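You operate a simulated robot arm through the tools that you are given. There is no shell and no other tool.

You run a simulated two-armed robot. Do the job below in one go: nothing can be reset, and whatever is moved stays where it is left.

## Task
Switch the light box off, clear its pane and rub off the smear.
Fine: tile on the bench; use the teal grip pad and put it back. What is to be rubbed or washed off counts as gone when no trace of it is left.
Where things are to end (x, y in the base frame): two-dot tile within 0.06 m of [-1.46, -0.69].

The check looks at the end state, three seconds after you hand in, the way a careful person would. Anything else that was tipped, shoved, dropped, spilled or broken makes it a failure.

## Robot
Two 6-joint arms with three-finger grippers on one trunk, on a base that drives. Base frame: it is fixed to the floor where the robot stands at the start and does not move with it; the origin is under the middle of the robot, x ahead of it, y to its left, z up. Lengths are in m, angles in degrees, forces in N, time in s.
The left shoulder is at the start at [0.021, 0.17, 1.496], the right one opposite. With the tool pointing down near the work surface each hand reaches from about 0.3 to 0.56 m from the robot's upright axis, wherever it stands, measured 20 degrees to its own side. Places, roughly: gauge bench top [-1.7, -0.4, 0.8]; light box rocker [-1.6, -0.7, 0.8]; light box smear [-1.7, -0.7, 0.8]; one-dot tile [-1.5, -0.75, 0.75]; teal grip pad [-1.5, 0, 0.75]; three-dot tile [-1.5, -0.5, 0.75]; two-dot tile [-1.75, -0.75, 0.75]. Payload 2.2 kg a hand.
The TCP of each hand is the grasp point between the finger pads, 0.025 m short of the fingertips. In the tool frame z runs along the fingers and y along their closing line. The gripper opens to 0.104 m. The gripper's body begins 0.074 m behind the TCP.
Orientation is that of the tool frame in the base frame, as a unit quaternion [w, x, y, z]. With the fingers straight down and closing along the base's y, the tool's x points along the base's -x, its y along +y and its z along -z.

## Interface
- The arms move only by the tool drive_tool. It takes "left_series", "right_series" or both (then of equal length, played together; a hand with none holds still); each is a list of rows, each a list of 7 numbers: the shift along the tool's x, y, z in m, then the turn, a rotation vector about the tool's x, y, z in degrees, then the opening, from 0 (shut) to 1 (fully open). In form: [[tx, ty, tz, wx, wy, wz, fingers], ...]. A call has 1 to 20 rows; each row shifts and turns the commanded pose from where the row before left it, along the tool's axes as they then stand. Each row takes 0.2 s and may step no farther than 0.05 m and 8.6 degrees from the row before; otherwise, or with a gripper value out of range, the whole call is refused. Where a pose cannot be reached the arm comes as near as it can. A force on the tool above 40 N (or 10 N above the force at the start of the call, whichever is more), or a blocked arm, ends the call early, and 0.2 s more pass. The fingers move at their own pace and stop on an object; they squeeze with about 42 N. The grip force told is the motor's: it shows also when the fingers shut on nothing. Time passes only in rows, and 0.2 s behind the last, so rows that do not move let the fingers close. The reply holds the time, the measured pose of the TCP, the force on the tool along the base axes, the opening and the grip force, in the units named above and with some noise, with the torque about the TCP (base axes, N m) and any sound that the robot's microphone picked up, and new pictures: "show" is both (left out), scene, wrist or none (wrist: the cameras of the hands that moved).
- Cameras (640 x 400 px; columns grow to the right, rows downward): "scene" is now at [0.1571, 0.0119, 1.3854]; the picture's right is [0.12, -0.99, 0.00], its down [-0.60, -0.07, -0.80] and it looks along [0.79, 0.10, -0.60] (base axes); focal length 285 px, centre (320, 200). "left" rides on the left gripper at [0.082, -0.003, -0.104] in its tool frame; the picture's right is [0.04, 1.00, 0.00], its down [-0.75, 0.03, -0.66] and it looks along [-0.66, 0.03, 0.75] (tool axes); focal length 256 px, centre (320, 200). "right" rides on the right gripper at [0.082, 0.003, -0.104] in its tool frame; the picture's right is [-0.04, 1.00, 0.00], its down [-0.75, -0.03, -0.66] and it looks along [-0.66, -0.03, 0.75] (tool axes); focal length 256 px, centre (320, 200). There is no depth. A picture from a camera that has moved, and an enlarged one, comes with that camera's place and axes in the base frame and with its lens.
- move_column(by): slides the trunk up (or, below 0, down) by that many m; the arms and the scene camera ride with it, the base frame stays. It gives what a move gives, with no picture.
- base_move(legs): drives the robot by 1 to 6 legs, each [ahead, left, turn to the left] in m, m and degrees, along the robot's own axes; the way and the turn of a leg run together, so that a leg with both is an arc; at most 1.5 m and 180 degrees a leg. The arms and the cameras ride along, it lands a little off, and it stops where it bumps. It gives what a move gives, and a new picture of the scene camera.
- aim_head(pan, tilt): turns the head with the scene camera to pan (to the left, within 60 degrees either way) and tilt (down, from -29 to 69), counted from straight ahead of the robot. It gives what a move gives, and a new picture of the scene camera.
- close_up(camera, box): a new picture of the part [left, top, right, bottom] of that camera's present view, enlarged. It takes no simulated time.
- finish_job(): hands the job in; it is judged then, once.

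Nothing tells you exact positions but the pictures and the camera data. Unless the task says otherwise, let go and move clear before handing in.

The tools are called after "Emit:" as name(argument=value, ...) on one line, values as JSON. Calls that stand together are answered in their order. drive_tool: Moves the arms, as the interface text tells. Its arguments: {"type":"object","properties":{"left_series":{"type":"array","items":{"type":"array","items":{"type":"number"}}},"right_series":{"type":"array","items":{"type":"array","items":{"type":"number"}}},"show":{"type":"string","enum":["both","scene","wrist","none"]}},"required":[]} The other tools are called the same way: move_column (by) slides the trunk up or down; base_move (legs) drives the base; aim_head (pan, tilt) turns the head that bears the scene camera; close_up (camera, box) takes an enlarged picture of a part of a camera's view; finish_job () hands the job in.

At the start:

```text
time: 0.0
left_ee_pos: [0.4707, 0.2364, 1.0781]
left_tcp_rot: [0.0, 0.0, 1.0, 0.001]
left_force: [-1.0, 0.2, -0.2]
left_ft_torque: [0.01, 0.03, -0.01]
left_gripper_width: 0.1039
left_finger_force: 0.1
right_ee_pos: [0.4883, -0.1918, 1.0732]
right_tcp_rot: [0.0, -0.001, 1.0, 0.0]
right_force: [-0.1, 0.4, -0.4]
right_ft_torque: [-0.03, 0.03, -0.02]
right_gripper_width: 0.1041
right_finger_force: 0.1
trunk travel left (down, up): [-0.688, 0.053]
robot x, y, heading: [-0.0008, 0.0003, -0.2]
head pan, tilt: [7.0, 36.9]
```

scene: 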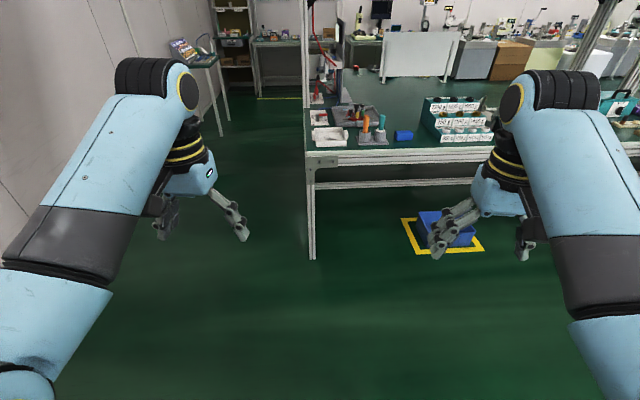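
right: 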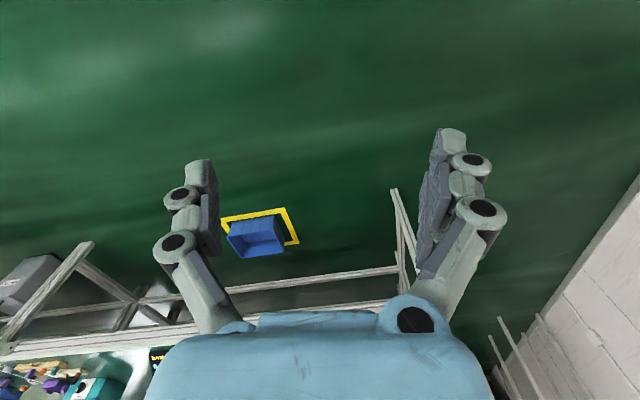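
left: 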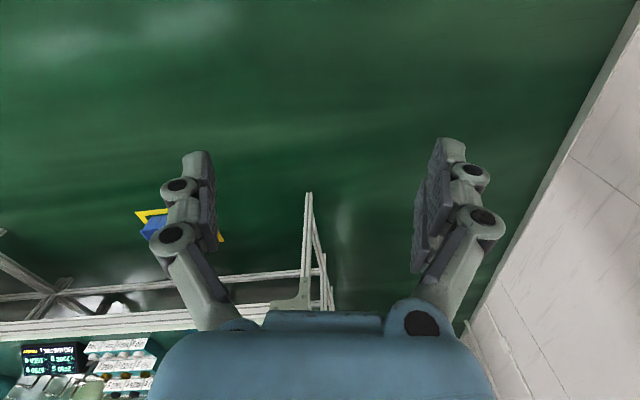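

I see a work area ahead and a wall on the left. The gauge bench should be behind me, so I'll look to both sides before turning.

Emit:
aim_head(pan=-60, tilt=35)

Emit:
aim_head(pan=60, tilt=35)

```text
time: 1.4
left_ee_pos: [0.4709, 0.2367, 1.0782]
left_tcp_rot: [0.0, 0.002, 1.0, 0.0]
left_force: [-0.5, 0.1, 0.2]
left_ft_torque: [0.0, 0.0, 0.02]
left_gripper_width: 0.1041
left_finger_force: 0.0
right_ee_pos: [0.4876, -0.1909, 1.072]
right_tcp_rot: [0.0, 0.0, 1.0, 0.0]
right_force: [0.8, -0.8, -0.4]
right_ft_torque: [0.0, 0.02, -0.02]
right_gripper_width: 0.1042
right_finger_force: 0.1
trunk travel left (down, up): [-0.688, 0.053]
robot x, y, heading: [0.0036, -0.0026, -0.1]
head pan, tilt: [-60.0, 35.0]
camera scene: at [0.1149, -0.0749, 1.3883], right [-0.87, -0.5, 0.0], down [-0.29, 0.5, -0.82], along [0.41, -0.71, -0.57], focal length 285 px, centre (320, 200)
```

scene: 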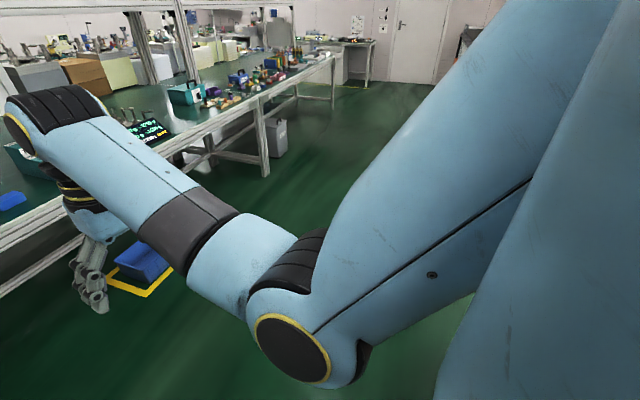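

```text
time: 3.4
left_ee_pos: [0.4708, 0.2356, 1.0775]
left_tcp_rot: [0.0, 0.0, 1.0, -0.001]
left_force: [-0.1, 0.7, 0.4]
left_ft_torque: [0.0, -0.04, 0.01]
left_gripper_width: 0.104
left_finger_force: 0.0
right_ee_pos: [0.4871, -0.192, 1.0741]
right_tcp_rot: [0.0, 0.0, 1.0, 0.0]
right_force: [0.5, -0.4, -0.1]
right_ft_torque: [0.0, 0.03, 0.02]
right_gripper_width: 0.104
right_finger_force: 0.1
trunk travel left (down, up): [-0.688, 0.053]
robot x, y, heading: [0.0017, 0.0005, 0.1]
head pan, tilt: [60.0, 35.0]
camera scene: at [0.1149, 0.0776, 1.3883], right [0.87, -0.5, 0.0], down [-0.29, -0.5, -0.82], along [0.41, 0.71, -0.57], focal length 285 px, centre (320, 200)
```

scene: 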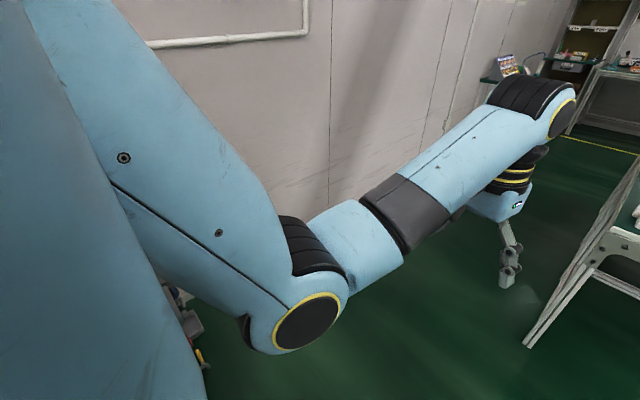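

The wall on the left is close and the right side is open, so I'll turn to the right and recentre the head.

Emit:
base_move(legs=[[0, 0, -120]])

Emit:
aim_head(pan=-40, tilt=25)

```text
time: 8.8
left_ee_pos: [-0.031, -0.5241, 1.0776]
left_tcp_rot: [0.0, 0.866, 0.5, 0.0]
left_force: [-0.7, 0.3, 0.4]
left_ft_torque: [0.05, 0.0, -0.03]
left_gripper_width: 0.1038
left_finger_force: 0.0
right_ee_pos: [-0.4103, -0.3255, 1.0729]
right_tcp_rot: [0.0, 0.866, 0.499, 0.0]
right_force: [0.4, 1.1, 0.1]
right_ft_torque: [0.03, 0.02, 0.01]
right_gripper_width: 0.1039
right_finger_force: 0.1
trunk travel left (down, up): [-0.688, 0.053]
robot x, y, heading: [-0.0021, -0.002, -120.0]
head pan, tilt: [60.0, 35.0]
camera scene: at [0.0088, -0.1361, 1.3883], right [-0.87, -0.5, 0.0], down [-0.29, 0.5, -0.82], along [0.41, -0.71, -0.57], focal length 285 px, centre (320, 200)
```

scene: 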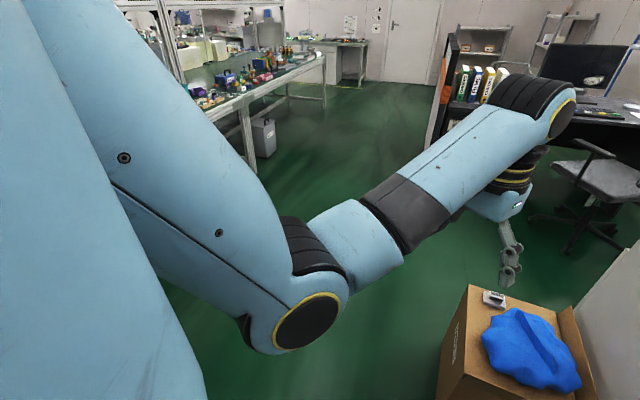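

```text
time: 10.5
left_ee_pos: [-0.0315, -0.5256, 1.0785]
left_tcp_rot: [0.0, 0.867, 0.499, 0.0]
left_force: [1.0, -0.5, -0.4]
left_ft_torque: [0.0, 0.01, 0.0]
left_gripper_width: 0.104
left_finger_force: 0.1
right_ee_pos: [-0.4102, -0.3262, 1.0723]
right_tcp_rot: [0.0, 0.867, 0.499, 0.0]
right_force: [0.7, -0.9, 0.1]
right_ft_torque: [-0.04, -0.01, 0.01]
right_gripper_width: 0.1041
right_finger_force: 0.0
trunk travel left (down, up): [-0.688, 0.053]
robot x, y, heading: [-0.0006, 0.0008, -120.1]
head pan, tilt: [-40.0, 25.0]
camera scene: at [-0.1217, -0.0913, 1.4041], right [-0.34, 0.94, 0.0], down [0.4, 0.14, -0.91], along [-0.85, -0.31, -0.42], focal length 285 px, centre (320, 200)
```

scene: 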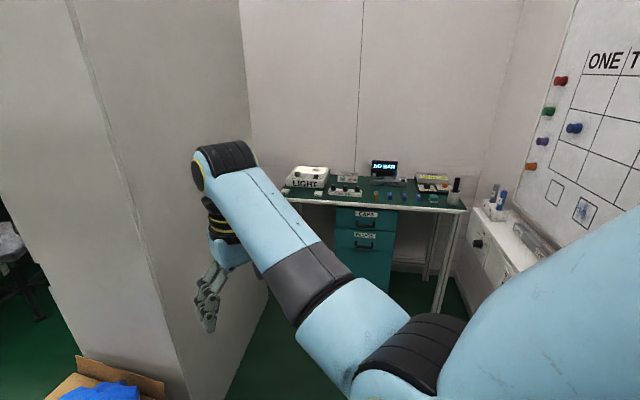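

The gauge bench is in an alcove with the light box at its left end. I'll finish the turn and look straight at it.

Emit:
base_move(legs=[[0, 0, -60]])

Emit:
aim_head(pan=10, tilt=25)

Emit:
close_up(camera="scene", box=[220, 120, 460, 270])

```text
time: 13.6
left_ee_pos: [-0.4744, -0.2302, 1.0777]
left_tcp_rot: [0.0, 1.0, -0.006, 0.0]
left_force: [-0.6, -0.3, 0.1]
left_ft_torque: [0.0, 0.0, -0.01]
left_gripper_width: 0.104
left_finger_force: 0.1
right_ee_pos: [-0.4848, 0.1972, 1.0724]
right_tcp_rot: [0.001, 1.0, -0.007, 0.0]
right_force: [-0.2, -0.6, 0.7]
right_ft_torque: [-0.01, 0.01, -0.01]
right_gripper_width: 0.1041
right_finger_force: 0.1
trunk travel left (down, up): [-0.688, 0.053]
robot x, y, heading: [0.0, -0.0021, 179.4]
head pan, tilt: [-40.0, 25.0]
camera scene: at [-0.1402, 0.0625, 1.4041], right [0.65, 0.76, 0.0], down [0.32, -0.28, -0.91], along [-0.69, 0.59, -0.42], focal length 285 px, centre (320, 200)
```

scene: 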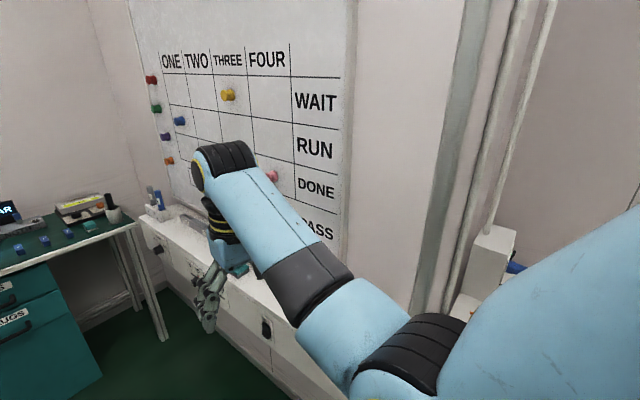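

```text
time: 14.8
left_ee_pos: [-0.4737, -0.2283, 1.0767]
left_tcp_rot: [0.001, 1.0, -0.007, 0.001]
left_force: [-0.3, -0.6, 0.3]
left_ft_torque: [0.04, 0.02, -0.03]
left_gripper_width: 0.1041
left_finger_force: 0.0
right_ee_pos: [-0.4848, 0.1986, 1.0717]
right_tcp_rot: [0.0, 1.0, -0.007, 0.0]
right_force: [0.2, -0.2, -0.2]
right_ft_torque: [0.03, 0.0, 0.03]
right_gripper_width: 0.1038
right_finger_force: 0.0
trunk travel left (down, up): [-0.688, 0.053]
robot x, y, heading: [-0.0017, 0.003, 179.3]
head pan, tilt: [10.0, 25.0]
camera scene: at [-0.1613, -0.0125, 1.4041], right [-0.16, 0.99, 0.0], down [0.42, 0.07, -0.91], along [-0.89, -0.14, -0.42], focal length 285 px, centre (320, 200)
```

scene: 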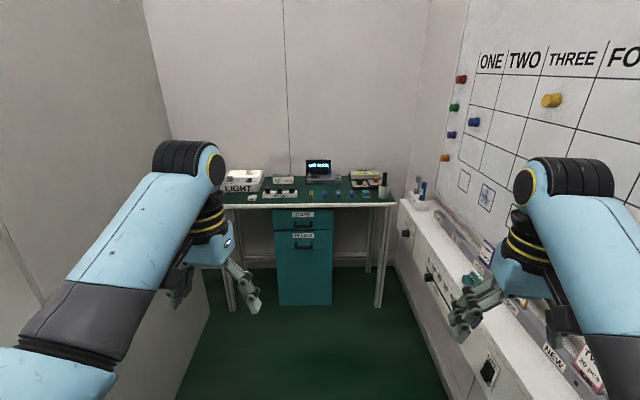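

```text
2.67 times, centred on (340, 195) of scene
camera zoom: at [-0.1613, -0.0125, 1.4041], right [-0.16, 0.99, 0.0], down [0.42, 0.07, -0.91], along [-0.89, -0.14, -0.42], focal length 759 px, centre (267, 213)
```

zoom: 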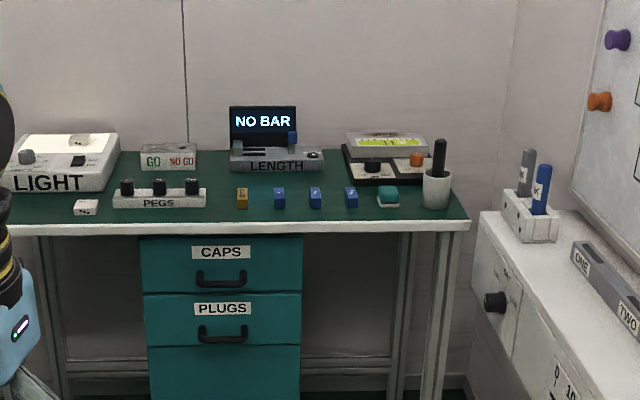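

The alcove runs from roughly y = -0.9 to a counter at about y = +0.3. I'll drive closer to the bench, a bit to the left, and then look down on it.

Emit:
base_move(legs=[[0.55, 0.3, 0.6]])

Emit:
aim_head(pan=10, tilt=40)

Emit:
close_up(camera="scene", box=[180, 60, 500, 260])

```text
time: 18.3
left_ee_pos: [-1.0345, -0.5136, 1.0777]
left_tcp_rot: [0.0, 1.0, -0.004, -0.001]
left_force: [1.0, -1.2, 0.0]
left_ft_torque: [-0.01, -0.01, -0.01]
left_gripper_width: 0.1041
left_finger_force: 0.2
right_ee_pos: [-1.0488, -0.0869, 1.0718]
right_tcp_rot: [0.0, 1.0, -0.004, 0.0]
right_force: [-0.7, 0.0, -0.6]
right_ft_torque: [-0.01, -0.02, 0.0]
right_gripper_width: 0.104
right_finger_force: 0.0
trunk travel left (down, up): [-0.688, 0.053]
robot x, y, heading: [-0.5617, -0.2779, 179.7]
head pan, tilt: [10.0, 25.0]
camera scene: at [-0.7235, -0.2959, 1.404], right [-0.16, 0.99, 0.0], down [0.42, 0.07, -0.91], along [-0.89, -0.15, -0.42], focal length 285 px, centre (320, 200)
```

scene: 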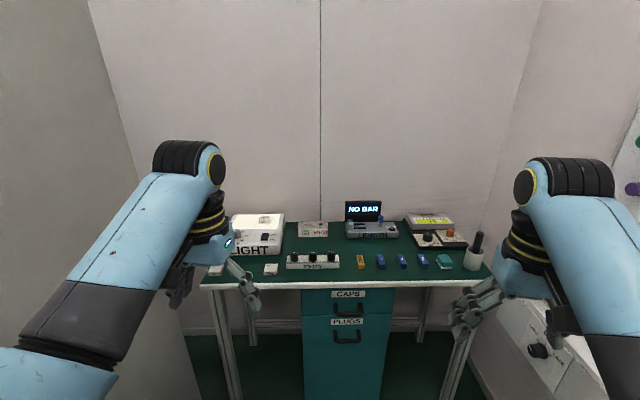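

```text
time: 19.1
left_ee_pos: [-1.0336, -0.5123, 1.0779]
left_tcp_rot: [0.001, 1.0, -0.004, 0.001]
left_force: [0.2, -0.3, 0.3]
left_ft_torque: [0.01, 0.01, 0.02]
left_gripper_width: 0.1043
left_finger_force: 0.1
right_ee_pos: [-1.048, -0.0853, 1.0738]
right_tcp_rot: [0.0, 1.0, -0.004, 0.0]
right_force: [-0.7, 0.0, 1.1]
right_ft_torque: [-0.02, -0.02, -0.02]
right_gripper_width: 0.1041
right_finger_force: 0.1
trunk travel left (down, up): [-0.688, 0.053]
robot x, y, heading: [-0.5617, -0.2822, 179.7]
head pan, tilt: [10.0, 40.0]
camera scene: at [-0.716, -0.2944, 1.3808], right [-0.16, 0.99, 0.0], down [0.63, 0.11, -0.77], along [-0.76, -0.13, -0.64], focal length 285 px, centre (320, 200)
```

scene: 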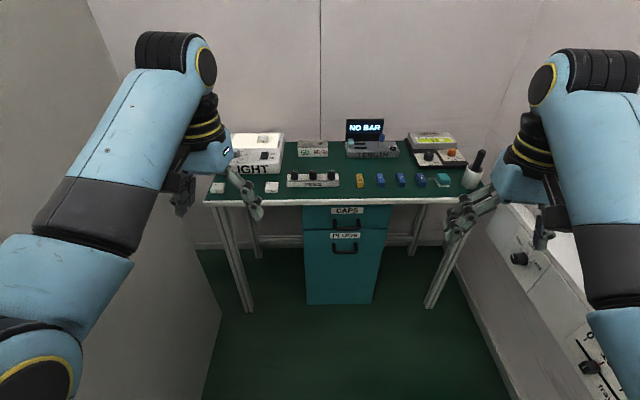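

```text
2.00 times, centred on (340, 160) of scene
camera zoom: at [-0.716, -0.2944, 1.3808], right [-0.16, 0.99, 0.0], down [0.63, 0.11, -0.77], along [-0.76, -0.13, -0.64], focal length 570 px, centre (280, 280)
```

zoom: 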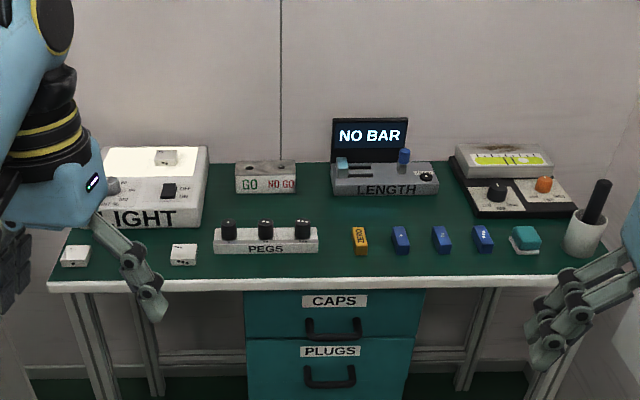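

The bench's front edge is at about x = -1.41. The two-dot tile sits on the light box pane near (-1.7, -0.7), the one-dot and three-dot tiles are on the bench in front of it, and the teal pad is at about (-1.6, 0.0). I'll check the base's own footprint before going closer.

Emit:
aim_head(pan=0, tilt=69)

Emit:
close_up(camera="left", box=[0, 0, 640, 400])

Emit:
close_up(camera="right", box=[0, 0, 640, 400])

```text
time: 20.0
left_ee_pos: [-1.0354, -0.514, 1.0777]
left_tcp_rot: [0.0, 1.0, -0.004, 0.0]
left_force: [0.0, 0.3, -0.8]
left_ft_torque: [-0.01, 0.02, -0.01]
left_gripper_width: 0.1041
left_finger_force: 0.0
right_ee_pos: [-1.0487, -0.0866, 1.0722]
right_tcp_rot: [0.0, 1.0, -0.003, 0.0]
right_force: [0.1, 0.3, -0.1]
right_ft_torque: [-0.01, -0.01, 0.0]
right_gripper_width: 0.1042
right_finger_force: 0.0
trunk travel left (down, up): [-0.688, 0.053]
robot x, y, heading: [-0.5608, -0.2841, 179.7]
head pan, tilt: [0.0, 68.8]
camera scene: at [-0.6882, -0.28, 1.3447], right [0.01, 1.0, 0.0], down [0.93, -0.01, -0.36], along [-0.36, 0.0, -0.93], focal length 285 px, centre (320, 200)
```

scene: 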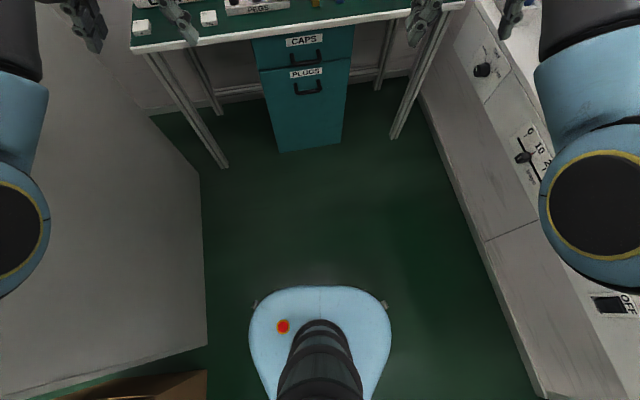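

```text
1.00 times, centred on (320, 200) of left (not enlarged: the box is as wide or as high as the picture)
camera zoom: at [-0.9536, -0.5109, 1.1815], right [0.03, -1.0, 0.0], down [-0.75, -0.02, 0.66], along [-0.66, -0.02, -0.75], focal length 256 px, centre (320, 200)
```

zoom: 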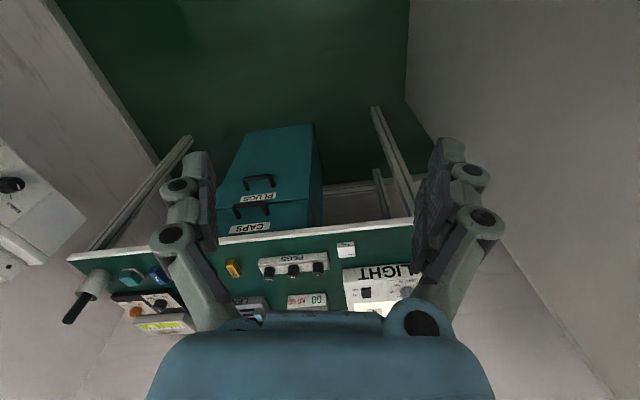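

```text
1.00 times, centred on (320, 200) of right (not enlarged: the box is as wide or as high as the picture)
camera zoom: at [-0.9664, -0.0896, 1.1778], right [-0.05, -1.0, 0.0], down [-0.75, 0.04, 0.66], along [-0.66, 0.03, -0.75], focal length 256 px, centre (320, 200)
```

zoom: 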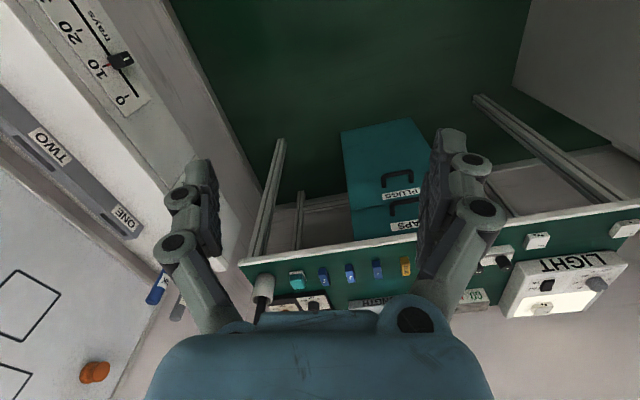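

The bench and its alcove are turned about 11° from my frame: the front edge runs from (-1.37, -0.82) to (-1.57, 0.17). The left partition is close, so I'll turn to face the bench squarely, keep slightly right, and approach partway.

Emit:
base_move(legs=[[0.0, -0.05, 11.5], [0.35, 0, 0]])

Emit:
aim_head(pan=15, tilt=50)

Emit:
close_up(camera="left", box=[0, 0, 640, 400])

```text
time: 23.1
left_ee_pos: [-1.3365, -0.6243, 1.0779]
left_tcp_rot: [0.0, 0.995, 0.098, 0.001]
left_force: [0.4, -0.9, -0.5]
left_ft_torque: [-0.04, -0.03, -0.01]
left_gripper_width: 0.1039
left_finger_force: 0.0
right_ee_pos: [-1.4365, -0.2096, 1.0714]
right_tcp_rot: [-0.001, 0.995, 0.098, 0.001]
right_force: [-0.6, 0.1, -0.7]
right_ft_torque: [0.01, 0.0, 0.0]
right_gripper_width: 0.104
right_finger_force: 0.0
trunk travel left (down, up): [-0.688, 0.053]
robot x, y, heading: [-0.9222, -0.3059, -168.9]
head pan, tilt: [0.0, 68.8]
camera scene: at [-1.045, -0.3258, 1.3446], right [-0.19, 0.98, 0.0], down [0.91, 0.18, -0.36], along [-0.35, -0.07, -0.93], focal length 285 px, centre (320, 200)
```

scene: 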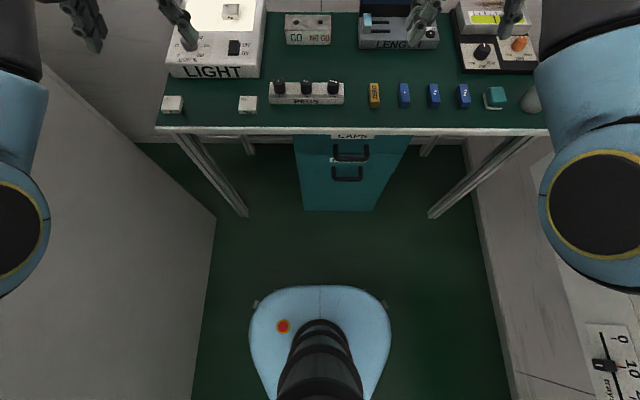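

```text
time: 23.9
left_ee_pos: [-1.3365, -0.6255, 1.0767]
left_tcp_rot: [0.001, 0.995, 0.097, 0.001]
left_force: [-0.5, 0.3, 0.1]
left_ft_torque: [-0.03, -0.01, 0.01]
left_gripper_width: 0.1039
left_finger_force: 0.1
right_ee_pos: [-1.4363, -0.2091, 1.0726]
right_tcp_rot: [0.0, 0.995, 0.097, 0.0]
right_force: [0.3, -0.2, 0.9]
right_ft_torque: [-0.02, 0.0, 0.01]
right_gripper_width: 0.1041
right_finger_force: 0.1
trunk travel left (down, up): [-0.688, 0.053]
robot x, y, heading: [-0.9177, -0.3031, -168.7]
head pan, tilt: [15.0, 50.0]
camera scene: at [-1.0584, -0.3487, 1.3666], right [-0.44, 0.9, 0.0], down [0.69, 0.34, -0.64], along [-0.58, -0.28, -0.77], focal length 285 px, centre (320, 200)
```

scene: 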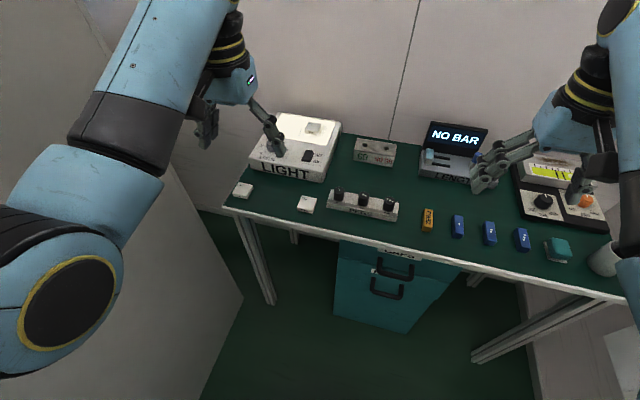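

```text
1.00 times, centred on (320, 200) of left (not enlarged: the box is as wide or as high as the picture)
camera zoom: at [-1.2575, -0.6053, 1.1816], right [0.23, -0.97, 0.0], down [-0.73, -0.18, 0.66], along [-0.64, -0.15, -0.75], focal length 256 px, centre (320, 200)
```

zoom: 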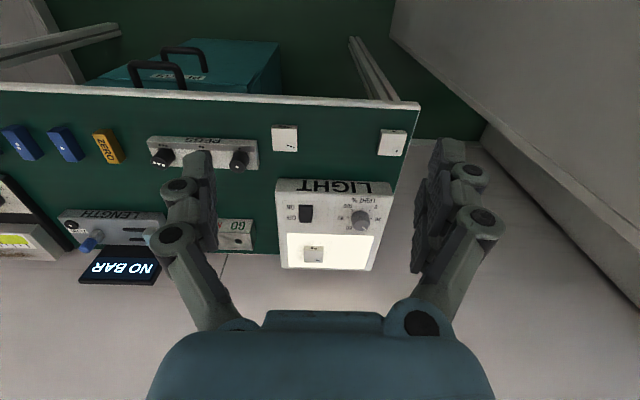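

The light box is clearly seen now: the rocker has on/off sides, the tile is on the pane at about (-1.728, -0.703), top z 0.82, and the pane is at z ≈ 0.80. I'll drive closer, staying clear of the drawers.

Emit:
base_move(legs=[[0.3, 0, 0]])

Emit:
close_up(camera="left", box=[160, 60, 480, 260])

Emit:
aim_head(pan=15, tilt=55)

```text
time: 26.0
left_ee_pos: [-1.6343, -0.6843, 1.0773]
left_tcp_rot: [0.0, 0.995, 0.097, 0.0]
left_force: [-1.0, -0.8, -0.1]
left_ft_torque: [-0.01, -0.01, -0.01]
left_gripper_width: 0.1041
left_finger_force: 0.0
right_ee_pos: [-1.7326, -0.2665, 1.0717]
right_tcp_rot: [0.0, 0.995, 0.097, 0.001]
right_force: [0.2, 0.1, -0.3]
right_ft_torque: [0.02, 0.02, 0.01]
right_gripper_width: 0.1041
right_finger_force: 0.0
trunk travel left (down, up): [-0.688, 0.053]
robot x, y, heading: [-1.2168, -0.3603, -168.8]
head pan, tilt: [15.0, 50.0]
camera scene: at [-1.356, -0.4075, 1.3665], right [-0.44, 0.9, 0.0], down [0.69, 0.34, -0.64], along [-0.58, -0.28, -0.77], focal length 285 px, centre (320, 200)
```

scene: 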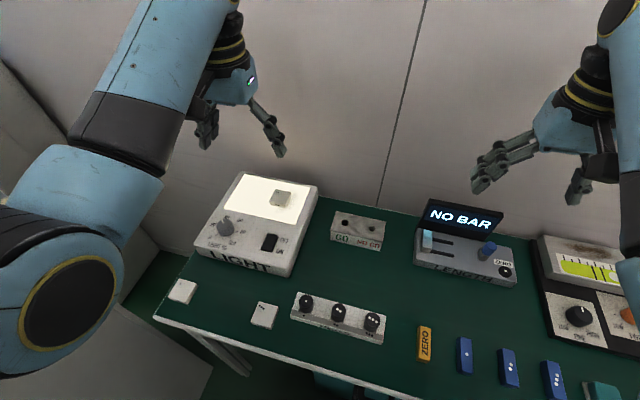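

```text
2.00 times, centred on (320, 160) of left
camera zoom: at [-1.5548, -0.664, 1.1812], right [0.23, -0.97, 0.0], down [-0.73, -0.18, 0.66], along [-0.64, -0.15, -0.76], focal length 512 px, centre (320, 280)
```

zoom: 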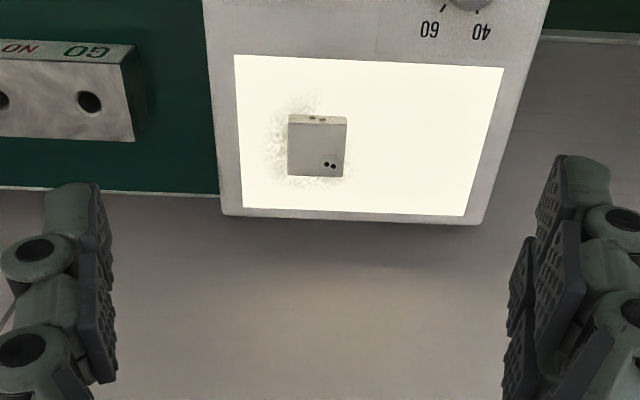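

```text
time: 26.6
left_ee_pos: [-1.6334, -0.6835, 1.0765]
left_tcp_rot: [0.0, 0.995, 0.096, 0.001]
left_force: [0.4, 1.4, 0.5]
left_ft_torque: [0.01, 0.02, -0.04]
left_gripper_width: 0.104
left_finger_force: 0.2
right_ee_pos: [-1.7326, -0.2671, 1.0722]
right_tcp_rot: [0.001, 0.995, 0.096, 0.001]
right_force: [0.1, -0.5, 0.3]
right_ft_torque: [-0.05, 0.0, -0.01]
right_gripper_width: 0.1043
right_finger_force: 0.0
trunk travel left (down, up): [-0.688, 0.053]
robot x, y, heading: [-1.2176, -0.3633, -168.9]
head pan, tilt: [15.0, 55.0]
camera scene: at [-1.3511, -0.4052, 1.3601], right [-0.44, 0.9, 0.0], down [0.74, 0.36, -0.57], along [-0.51, -0.25, -0.82], focal length 285 px, centre (320, 200)
```

scene: 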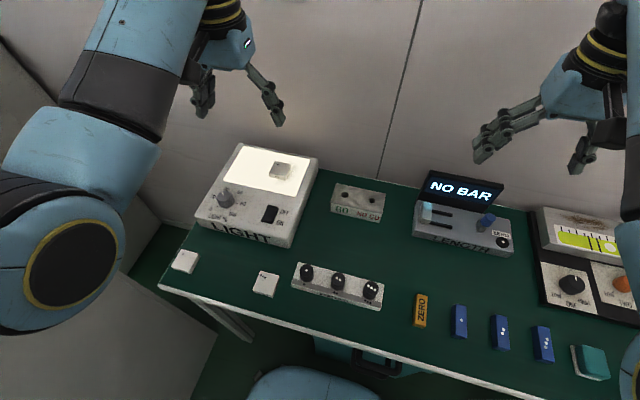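

The smear is around and under the two-dot tile on the pane. Next I'll look closely at the rocker and the other items.

Emit:
close_up(camera="scene", box=[180, 130, 340, 230])

Emit:
close_up(camera="scene", box=[480, 290, 640, 390])

Emit:
close_up(camera="left", box=[240, 0, 480, 150])

```text
4.00 times, centred on (260, 180) of scene
camera zoom: at [-1.3511, -0.4052, 1.3601], right [-0.44, 0.9, 0.0], down [0.74, 0.36, -0.57], along [-0.51, -0.25, -0.82], focal length 1139 px, centre (560, 280)
```

zoom: 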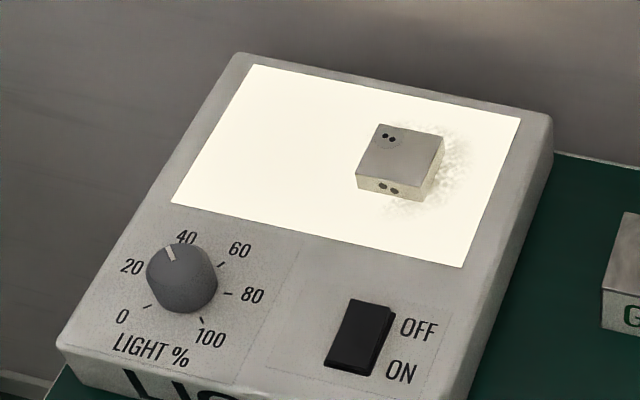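

```text
4.00 times, centred on (560, 340) of scene
camera zoom: at [-1.3511, -0.4052, 1.3601], right [-0.44, 0.9, 0.0], down [0.74, 0.36, -0.57], along [-0.51, -0.25, -0.82], focal length 1139 px, centre (-640, -360)
```

zoom: 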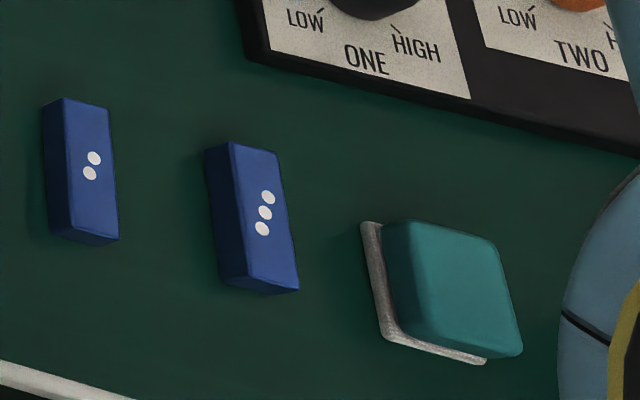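

```text
2.67 times, centred on (360, 75) of left
camera zoom: at [-1.5545, -0.6639, 1.1813], right [0.23, -0.97, 0.0], down [-0.73, -0.18, 0.66], along [-0.64, -0.15, -0.76], focal length 683 px, centre (213, 533)
```

zoom: 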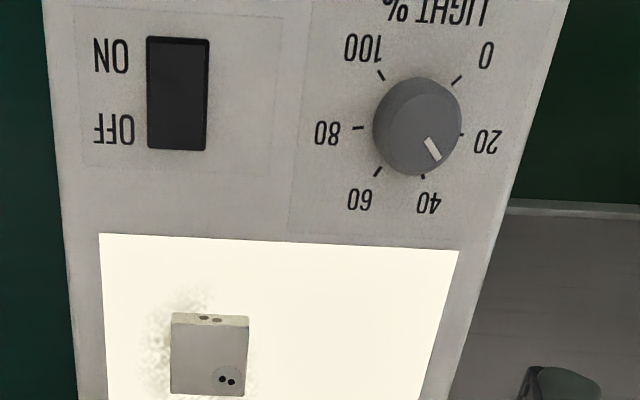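

Rocker: the ON end is near me and the OFF end is toward the pane, with the OFF end at about (-1.629, -0.666). I'll close the left fingers, centre over the OFF end and descend to just above it.

Emit:
drive_tool(left_series=[[0.008, -0.016, 0, 0, 0, 0, 0], [0, 0, 0.05, 0, 0, 0, 0], [0, 0, 0.05, 0, 0, 0, 0], [0, 0, 0.05, 0, 0, 0, 0], [0, 0, 0.03, 0, 0, 0, 0], [0, 0, 0.02, 0, 0, 0, 0], [0, 0, 0, 0, 0, 0, 0]])

Emit:
close_up(camera="left", box=[220, 100, 420, 225])

Emit:
close_up(camera="scene", box=[180, 130, 340, 230])

```text
time: 28.2
left_ee_pos: [-1.6273, -0.6673, 0.8773]
left_tcp_rot: [0.001, 0.995, 0.096, 0.0]
left_force: [0.1, -0.5, 0.7]
left_ft_torque: [-0.01, -0.01, -0.01]
left_gripper_width: 0.0
left_finger_force: 28.5
right_ee_pos: [-1.7328, -0.2667, 1.0729]
right_tcp_rot: [0.0, 0.995, 0.096, 0.0]
right_force: [-0.8, 0.2, -0.1]
right_ft_torque: [0.0, 0.0, -0.02]
right_gripper_width: 0.104
right_finger_force: 0.0
trunk travel left (down, up): [-0.688, 0.053]
robot x, y, heading: [-1.216, -0.3626, -168.7]
head pan, tilt: [15.0, 55.0]
camera scene: at [-1.3508, -0.4051, 1.3601], right [-0.44, 0.9, 0.0], down [0.74, 0.36, -0.57], along [-0.51, -0.25, -0.82], focal length 285 px, centre (320, 200)
camera left: at [-1.5486, -0.648, 0.9816], right [0.23, -0.97, 0.0], down [-0.73, -0.18, 0.66], along [-0.64, -0.15, -0.75], focal length 256 px, centre (320, 200)
```

scene: 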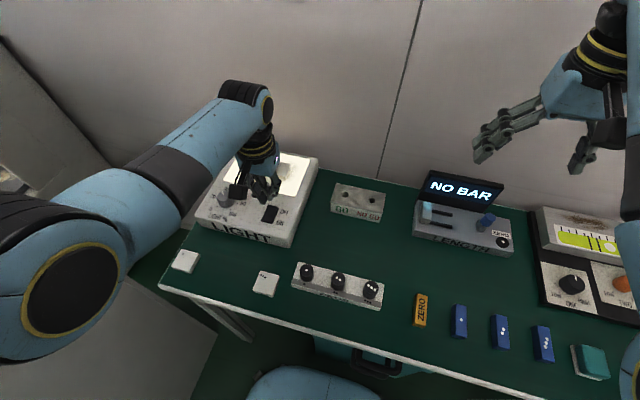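
left: 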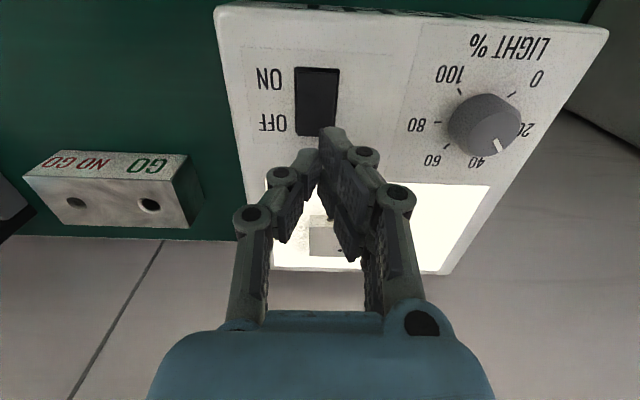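

```text
3.20 times, centred on (320, 162) of left
camera zoom: at [-1.5486, -0.648, 0.9816], right [0.23, -0.97, 0.0], down [-0.73, -0.18, 0.66], along [-0.64, -0.15, -0.75], focal length 819 px, centre (320, 320)
```

zoom: 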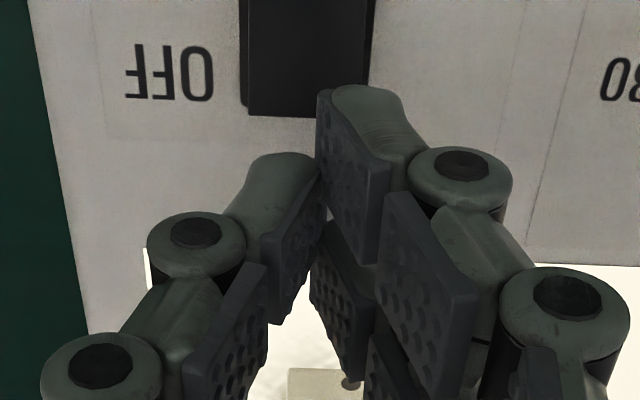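

```text
4.00 times, centred on (260, 180) of scene
camera zoom: at [-1.3508, -0.4051, 1.3601], right [-0.44, 0.9, 0.0], down [0.74, 0.36, -0.57], along [-0.51, -0.25, -0.82], focal length 1139 px, centre (560, 280)
```

zoom: 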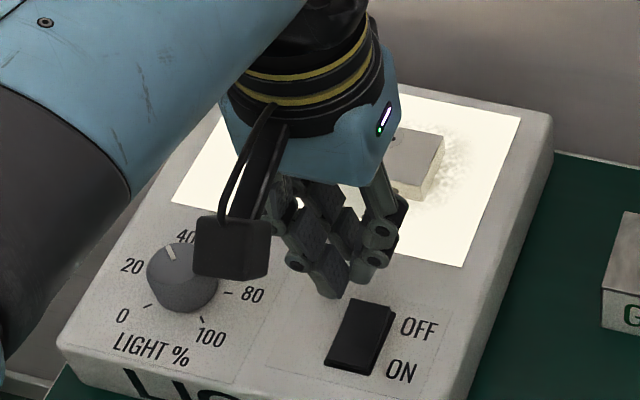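

The fingertips are lined up just over the OFF end. I'll press down in small steps.

Emit:
drive_tool(left_series=[[0.002, 0, 0.015, 0, 0, 0, 0], [0, 0, 0.01, 0, 0, 0, 0], [0, 0, 0.005, 0, 0, 0, 0], [0, 0, 0.004, 0, 0, 0, 0], [0, 0, 0.004, 0, 0, 0, 0]])

Emit:
close_up(camera="scene", box=[180, 130, 340, 230])

```text
time: 29.4
left_ee_pos: [-1.6255, -0.6674, 0.8423]
left_tcp_rot: [0.002, 0.995, 0.096, -0.002]
left_force: [3.5, -0.6, 22.8]
left_ft_torque: [-0.01, -0.5, -0.01]
left_gripper_width: 0.0062
left_finger_force: 28.6
right_ee_pos: [-1.7303, -0.2666, 1.0736]
right_tcp_rot: [0.0, 0.995, 0.097, -0.001]
right_force: [0.0, 0.3, 0.0]
right_ft_torque: [-0.03, -0.04, -0.01]
right_gripper_width: 0.104
right_finger_force: 0.0
trunk travel left (down, up): [-0.688, 0.053]
robot x, y, heading: [-1.2133, -0.3611, -169.2]
head pan, tilt: [15.0, 55.0]
camera scene: at [-1.3486, -0.4041, 1.3606], right [-0.44, 0.9, 0.0], down [0.73, 0.36, -0.57], along [-0.52, -0.25, -0.82], focal length 285 px, centre (320, 200)
camera left: at [-1.5469, -0.6466, 0.9455], right [0.23, -0.97, 0.0], down [-0.73, -0.17, 0.66], along [-0.64, -0.15, -0.75], focal length 256 px, centre (320, 200)
```

scene: 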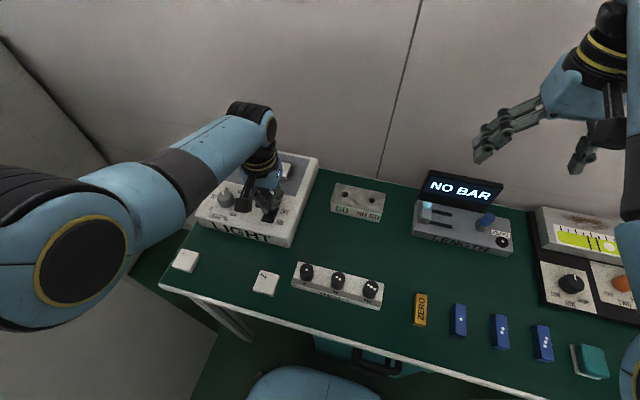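
left: 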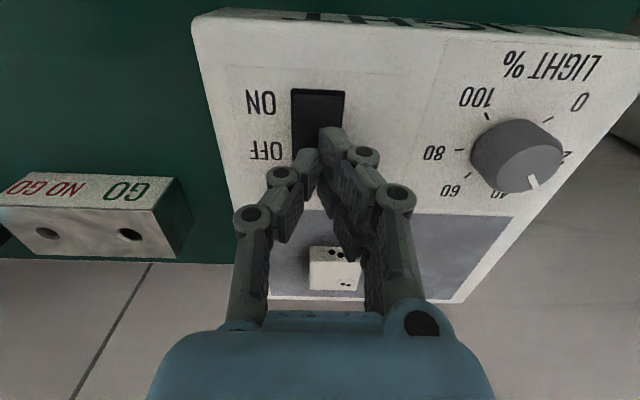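

```text
4.00 times, centred on (260, 180) of scene
camera zoom: at [-1.3486, -0.4041, 1.3606], right [-0.44, 0.9, 0.0], down [0.73, 0.36, -0.57], along [-0.52, -0.25, -0.82], focal length 1139 px, centre (560, 280)
```

zoom: 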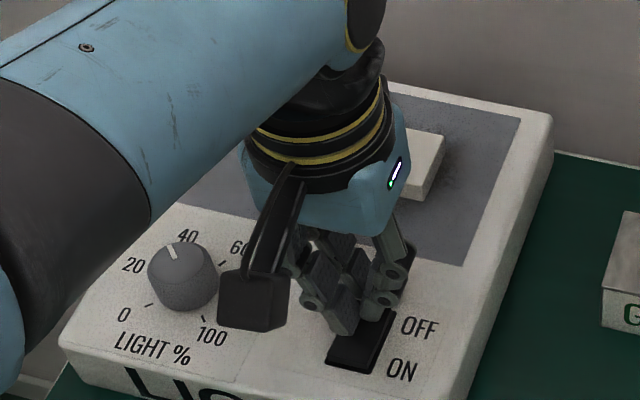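

The light is off. I'll lift the left hand, open it partway and move it forward over the two-dot tile, checking the reach.

Emit:
drive_tool(left_series=[[0, 0, -0.05, 0, 0, 0, 0], [0, 0, -0.05, 0, 0, 0, 0.4], [-0.04, 0.014, 0, 0, 0, 0, 0.8], [-0.04, 0, 0, 0, 0, 0, 0.8], [-0.028, 0, 0, 0, 0, 0, 0.8], [0, 0, 0, 0, 0, 0, 0.8]])

Emit:
close_up(camera="left", box=[220, 60, 420, 185])

Emit:
close_up(camera="scene", box=[180, 110, 340, 210])

```text
time: 30.8
left_ee_pos: [-1.7291, -0.7019, 0.9386]
left_tcp_rot: [0.0, 0.995, 0.098, 0.0]
left_force: [0.6, -0.4, 0.1]
left_ft_torque: [0.01, -0.02, 0.0]
left_gripper_width: 0.0832
left_finger_force: 0.1
right_ee_pos: [-1.7321, -0.2667, 1.0723]
right_tcp_rot: [0.0, 0.995, 0.097, -0.001]
right_force: [0.3, -0.8, -1.2]
right_ft_torque: [0.01, 0.0, -0.02]
right_gripper_width: 0.1037
right_finger_force: 0.1
trunk travel left (down, up): [-0.688, 0.053]
robot x, y, heading: [-1.2187, -0.3596, -169.0]
head pan, tilt: [15.0, 55.0]
camera scene: at [-1.3502, -0.4052, 1.3601], right [-0.44, 0.9, 0.0], down [0.74, 0.36, -0.57], along [-0.51, -0.25, -0.82], focal length 285 px, centre (320, 200)
camera left: at [-1.6502, -0.6821, 1.0426], right [0.23, -0.97, 0.0], down [-0.73, -0.18, 0.66], along [-0.64, -0.15, -0.75], focal length 256 px, centre (320, 200)
```

scene: 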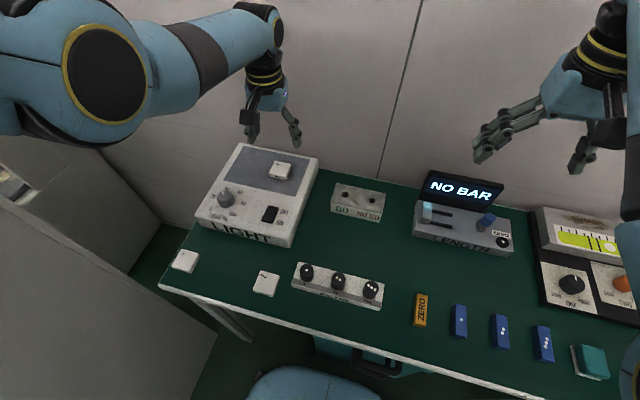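
left: 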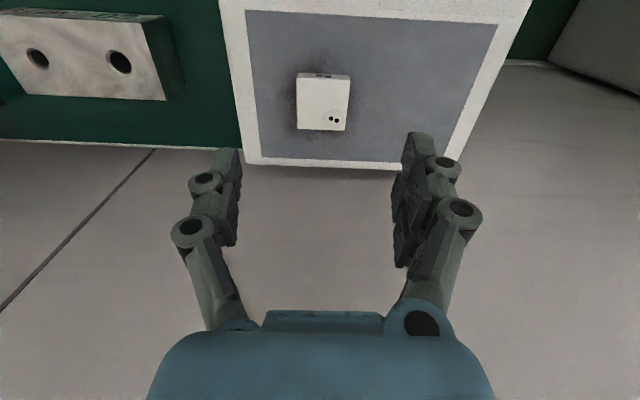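

```text
3.20 times, centred on (320, 122) of left
camera zoom: at [-1.6502, -0.6821, 1.0426], right [0.23, -0.97, 0.0], down [-0.73, -0.18, 0.66], along [-0.64, -0.15, -0.75], focal length 819 px, centre (320, 448)
```

zoom: 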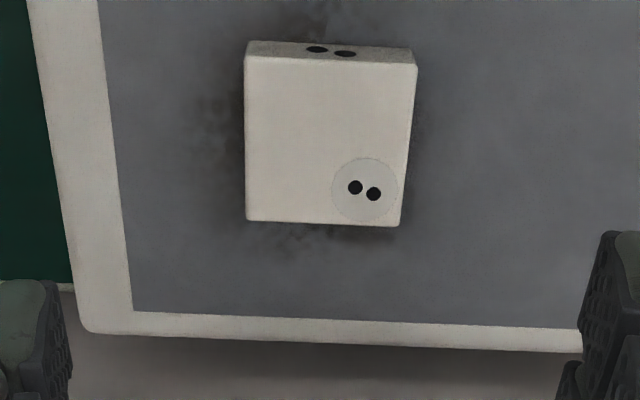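

```text
4.00 times, centred on (260, 160) of scene
camera zoom: at [-1.3502, -0.4052, 1.3601], right [-0.44, 0.9, 0.0], down [0.74, 0.36, -0.57], along [-0.51, -0.25, -0.82], focal length 1139 px, centre (560, 360)
```

zoom: 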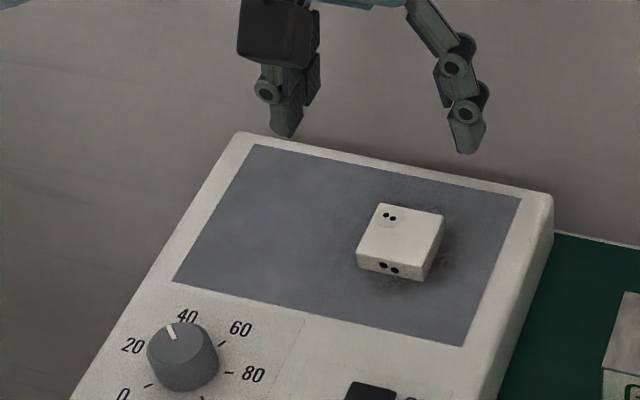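

The reach works. The tile's centre is about (-1.732, -0.705), 0.045 m wide, with a dark smear around it. I'll descend around it with the fingers to its left and right.

Emit:
drive_tool(left_series=[[-0.0035, 0.002, 0.03, 0, 0, 0, 0.75], [0, 0, 0.03, 0, 0, 0, 0.75], [0, 0, 0.03, 0, 0, 0, 0.75], [0, 0, 0.012, 0, 0, 0, 0.75], [0, 0, 0, 0, 0, 0, 0.75]])

Emit:
close_up(camera="left", box=[220, 60, 420, 185])

Emit:
close_up(camera="scene", box=[180, 110, 340, 210])

```text
time: 32.0
left_ee_pos: [-1.6977, -0.6968, 0.8716]
left_tcp_rot: [0.0, 0.995, 0.098, 0.001]
left_force: [0.8, -0.4, -1.2]
left_ft_torque: [-0.02, 0.01, 0.0]
left_gripper_width: 0.078
left_finger_force: 0.0
left hand out of reach, approached as far as the arm can: row 1, 2, 3, 4
right_ee_pos: [-1.7331, -0.2661, 1.0723]
right_tcp_rot: [0.0, 0.995, 0.097, 0.001]
right_force: [-0.5, -0.6, 0.7]
right_ft_torque: [-0.01, -0.04, 0.04]
right_gripper_width: 0.1039
right_finger_force: 0.0
trunk travel left (down, up): [-0.688, 0.053]
robot x, y, heading: [-1.2201, -0.3587, -168.7]
head pan, tilt: [15.0, 55.0]
camera scene: at [-1.3512, -0.4052, 1.36], right [-0.44, 0.9, 0.0], down [0.74, 0.36, -0.57], along [-0.51, -0.25, -0.82], focal length 285 px, centre (320, 200)
camera left: at [-1.6191, -0.6776, 0.9757], right [0.23, -0.97, 0.0], down [-0.73, -0.18, 0.66], along [-0.64, -0.15, -0.75], focal length 256 px, centre (320, 200)
```

scene: 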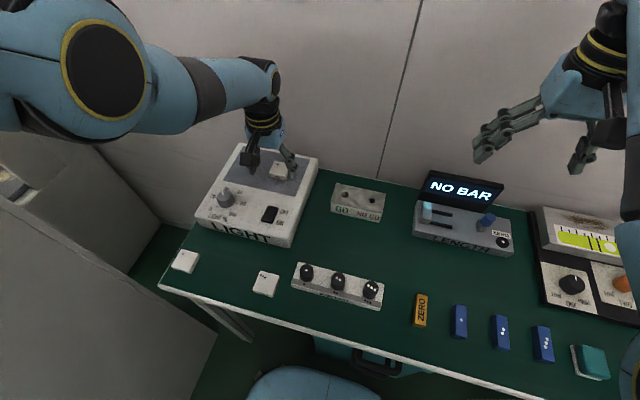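
left: 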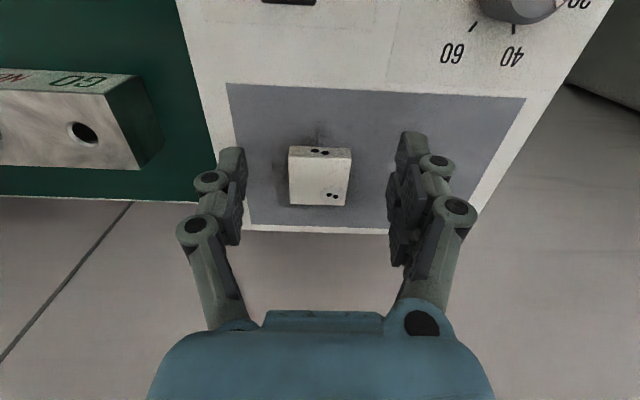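

```text
3.20 times, centred on (320, 122) of left
camera zoom: at [-1.6191, -0.6776, 0.9757], right [0.23, -0.97, 0.0], down [-0.73, -0.18, 0.66], along [-0.64, -0.15, -0.75], focal length 819 px, centre (320, 448)
```

zoom: 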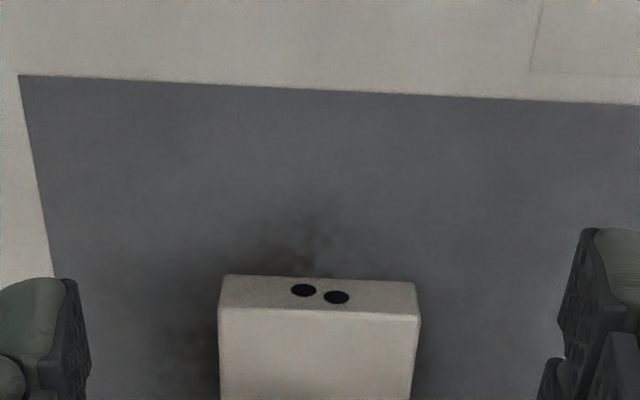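

```text
4.00 times, centred on (260, 160) of scene
camera zoom: at [-1.3512, -0.4052, 1.36], right [-0.44, 0.9, 0.0], down [0.74, 0.36, -0.57], along [-0.51, -0.25, -0.82], focal length 1139 px, centre (560, 360)
```

zoom: 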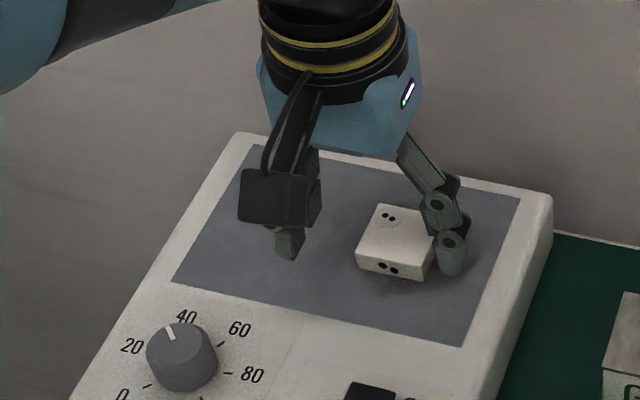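

The arm can't reach this low at this trunk height. I'll lift both hands and then lower the trunk so the arm has more horizontal reach.

Emit:
drive_tool(left_series=[[0, 0, -0.05, 0, 0, 0, 0.75], [0.02, 0, -0.05, 0, 0, 0, 0.75], [0.02, 0, -0.05, 0, 0, 0, 0.75], [0, 0, -0.05, 0, 0, 0, 0.75]], right_series=[[0, 0, -0.05, 0, 0, 0, 1], [0.02, 0, -0.05, 0, 0, 0, 1], [0.02, 0, -0.05, 0, 0, 0, 1], [0.02, 0, 0, 0, 0, 0, 1]])

Emit:
move_column(by=-0.2)

Emit:
aim_head(pan=20, tilt=45)

```text
refused: row 2 steps farther than a row can; nothing moved
```

```text
time: 32.8
left_ee_pos: [-1.699, -0.6963, 0.8339]
left_tcp_rot: [0.0, 0.995, 0.097, 0.001]
left_force: [9.1, 0.4, 26.7]
left_ft_torque: [0.09, 0.32, 0.11]
left_gripper_width: 0.0734
left_finger_force: 15.7
right_ee_pos: [-1.7301, -0.2662, 1.0281]
right_tcp_rot: [-0.001, 0.995, 0.097, -0.001]
right_force: [0.1, -0.1, -0.9]
right_ft_torque: [-0.01, -0.04, -0.04]
right_gripper_width: 0.104
right_finger_force: 0.1
trunk travel left (down, up): [-0.644, 0.098]
robot x, y, heading: [-1.2147, -0.3623, -168.7]
head pan, tilt: [15.0, 55.0]
stopped: the force on the tool passed its limit at 71 N (the readings are from after the stop); the commanded pose is now the measured one
```

```text
time: 33.6
left_ee_pos: [-1.6994, -0.6963, 0.8335]
left_tcp_rot: [0.001, 0.995, 0.096, -0.002]
left_force: [-0.8, -0.7, 42.0]
left_ft_torque: [-0.15, 0.0, 0.0]
left_gripper_width: 0.0431
left_finger_force: 45.0
right_ee_pos: [-1.7311, -0.2662, 1.0285]
right_tcp_rot: [0.001, 0.995, 0.098, 0.0]
right_force: [0.3, 0.5, -0.4]
right_ft_torque: [-0.01, -0.01, 0.01]
right_gripper_width: 0.1039
right_finger_force: 0.0
trunk travel left (down, up): [-0.644, 0.098]
robot x, y, heading: [-1.2162, -0.359, -168.9]
head pan, tilt: [20.0, 45.0]
camera scene: at [-1.3529, -0.4133, 1.3298], right [-0.52, 0.86, 0.0], down [0.6, 0.36, -0.71], along [-0.61, -0.37, -0.71], focal length 285 px, centre (320, 200)
```

scene: 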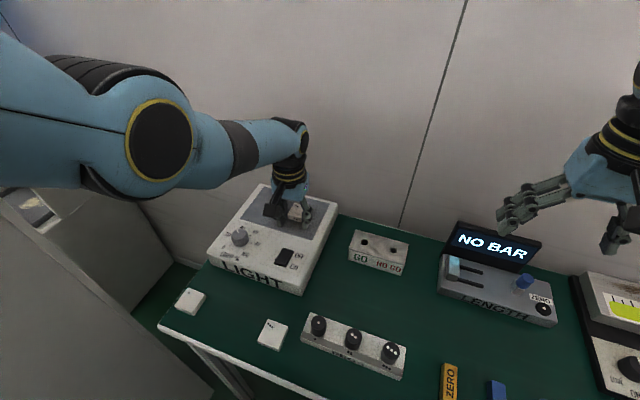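

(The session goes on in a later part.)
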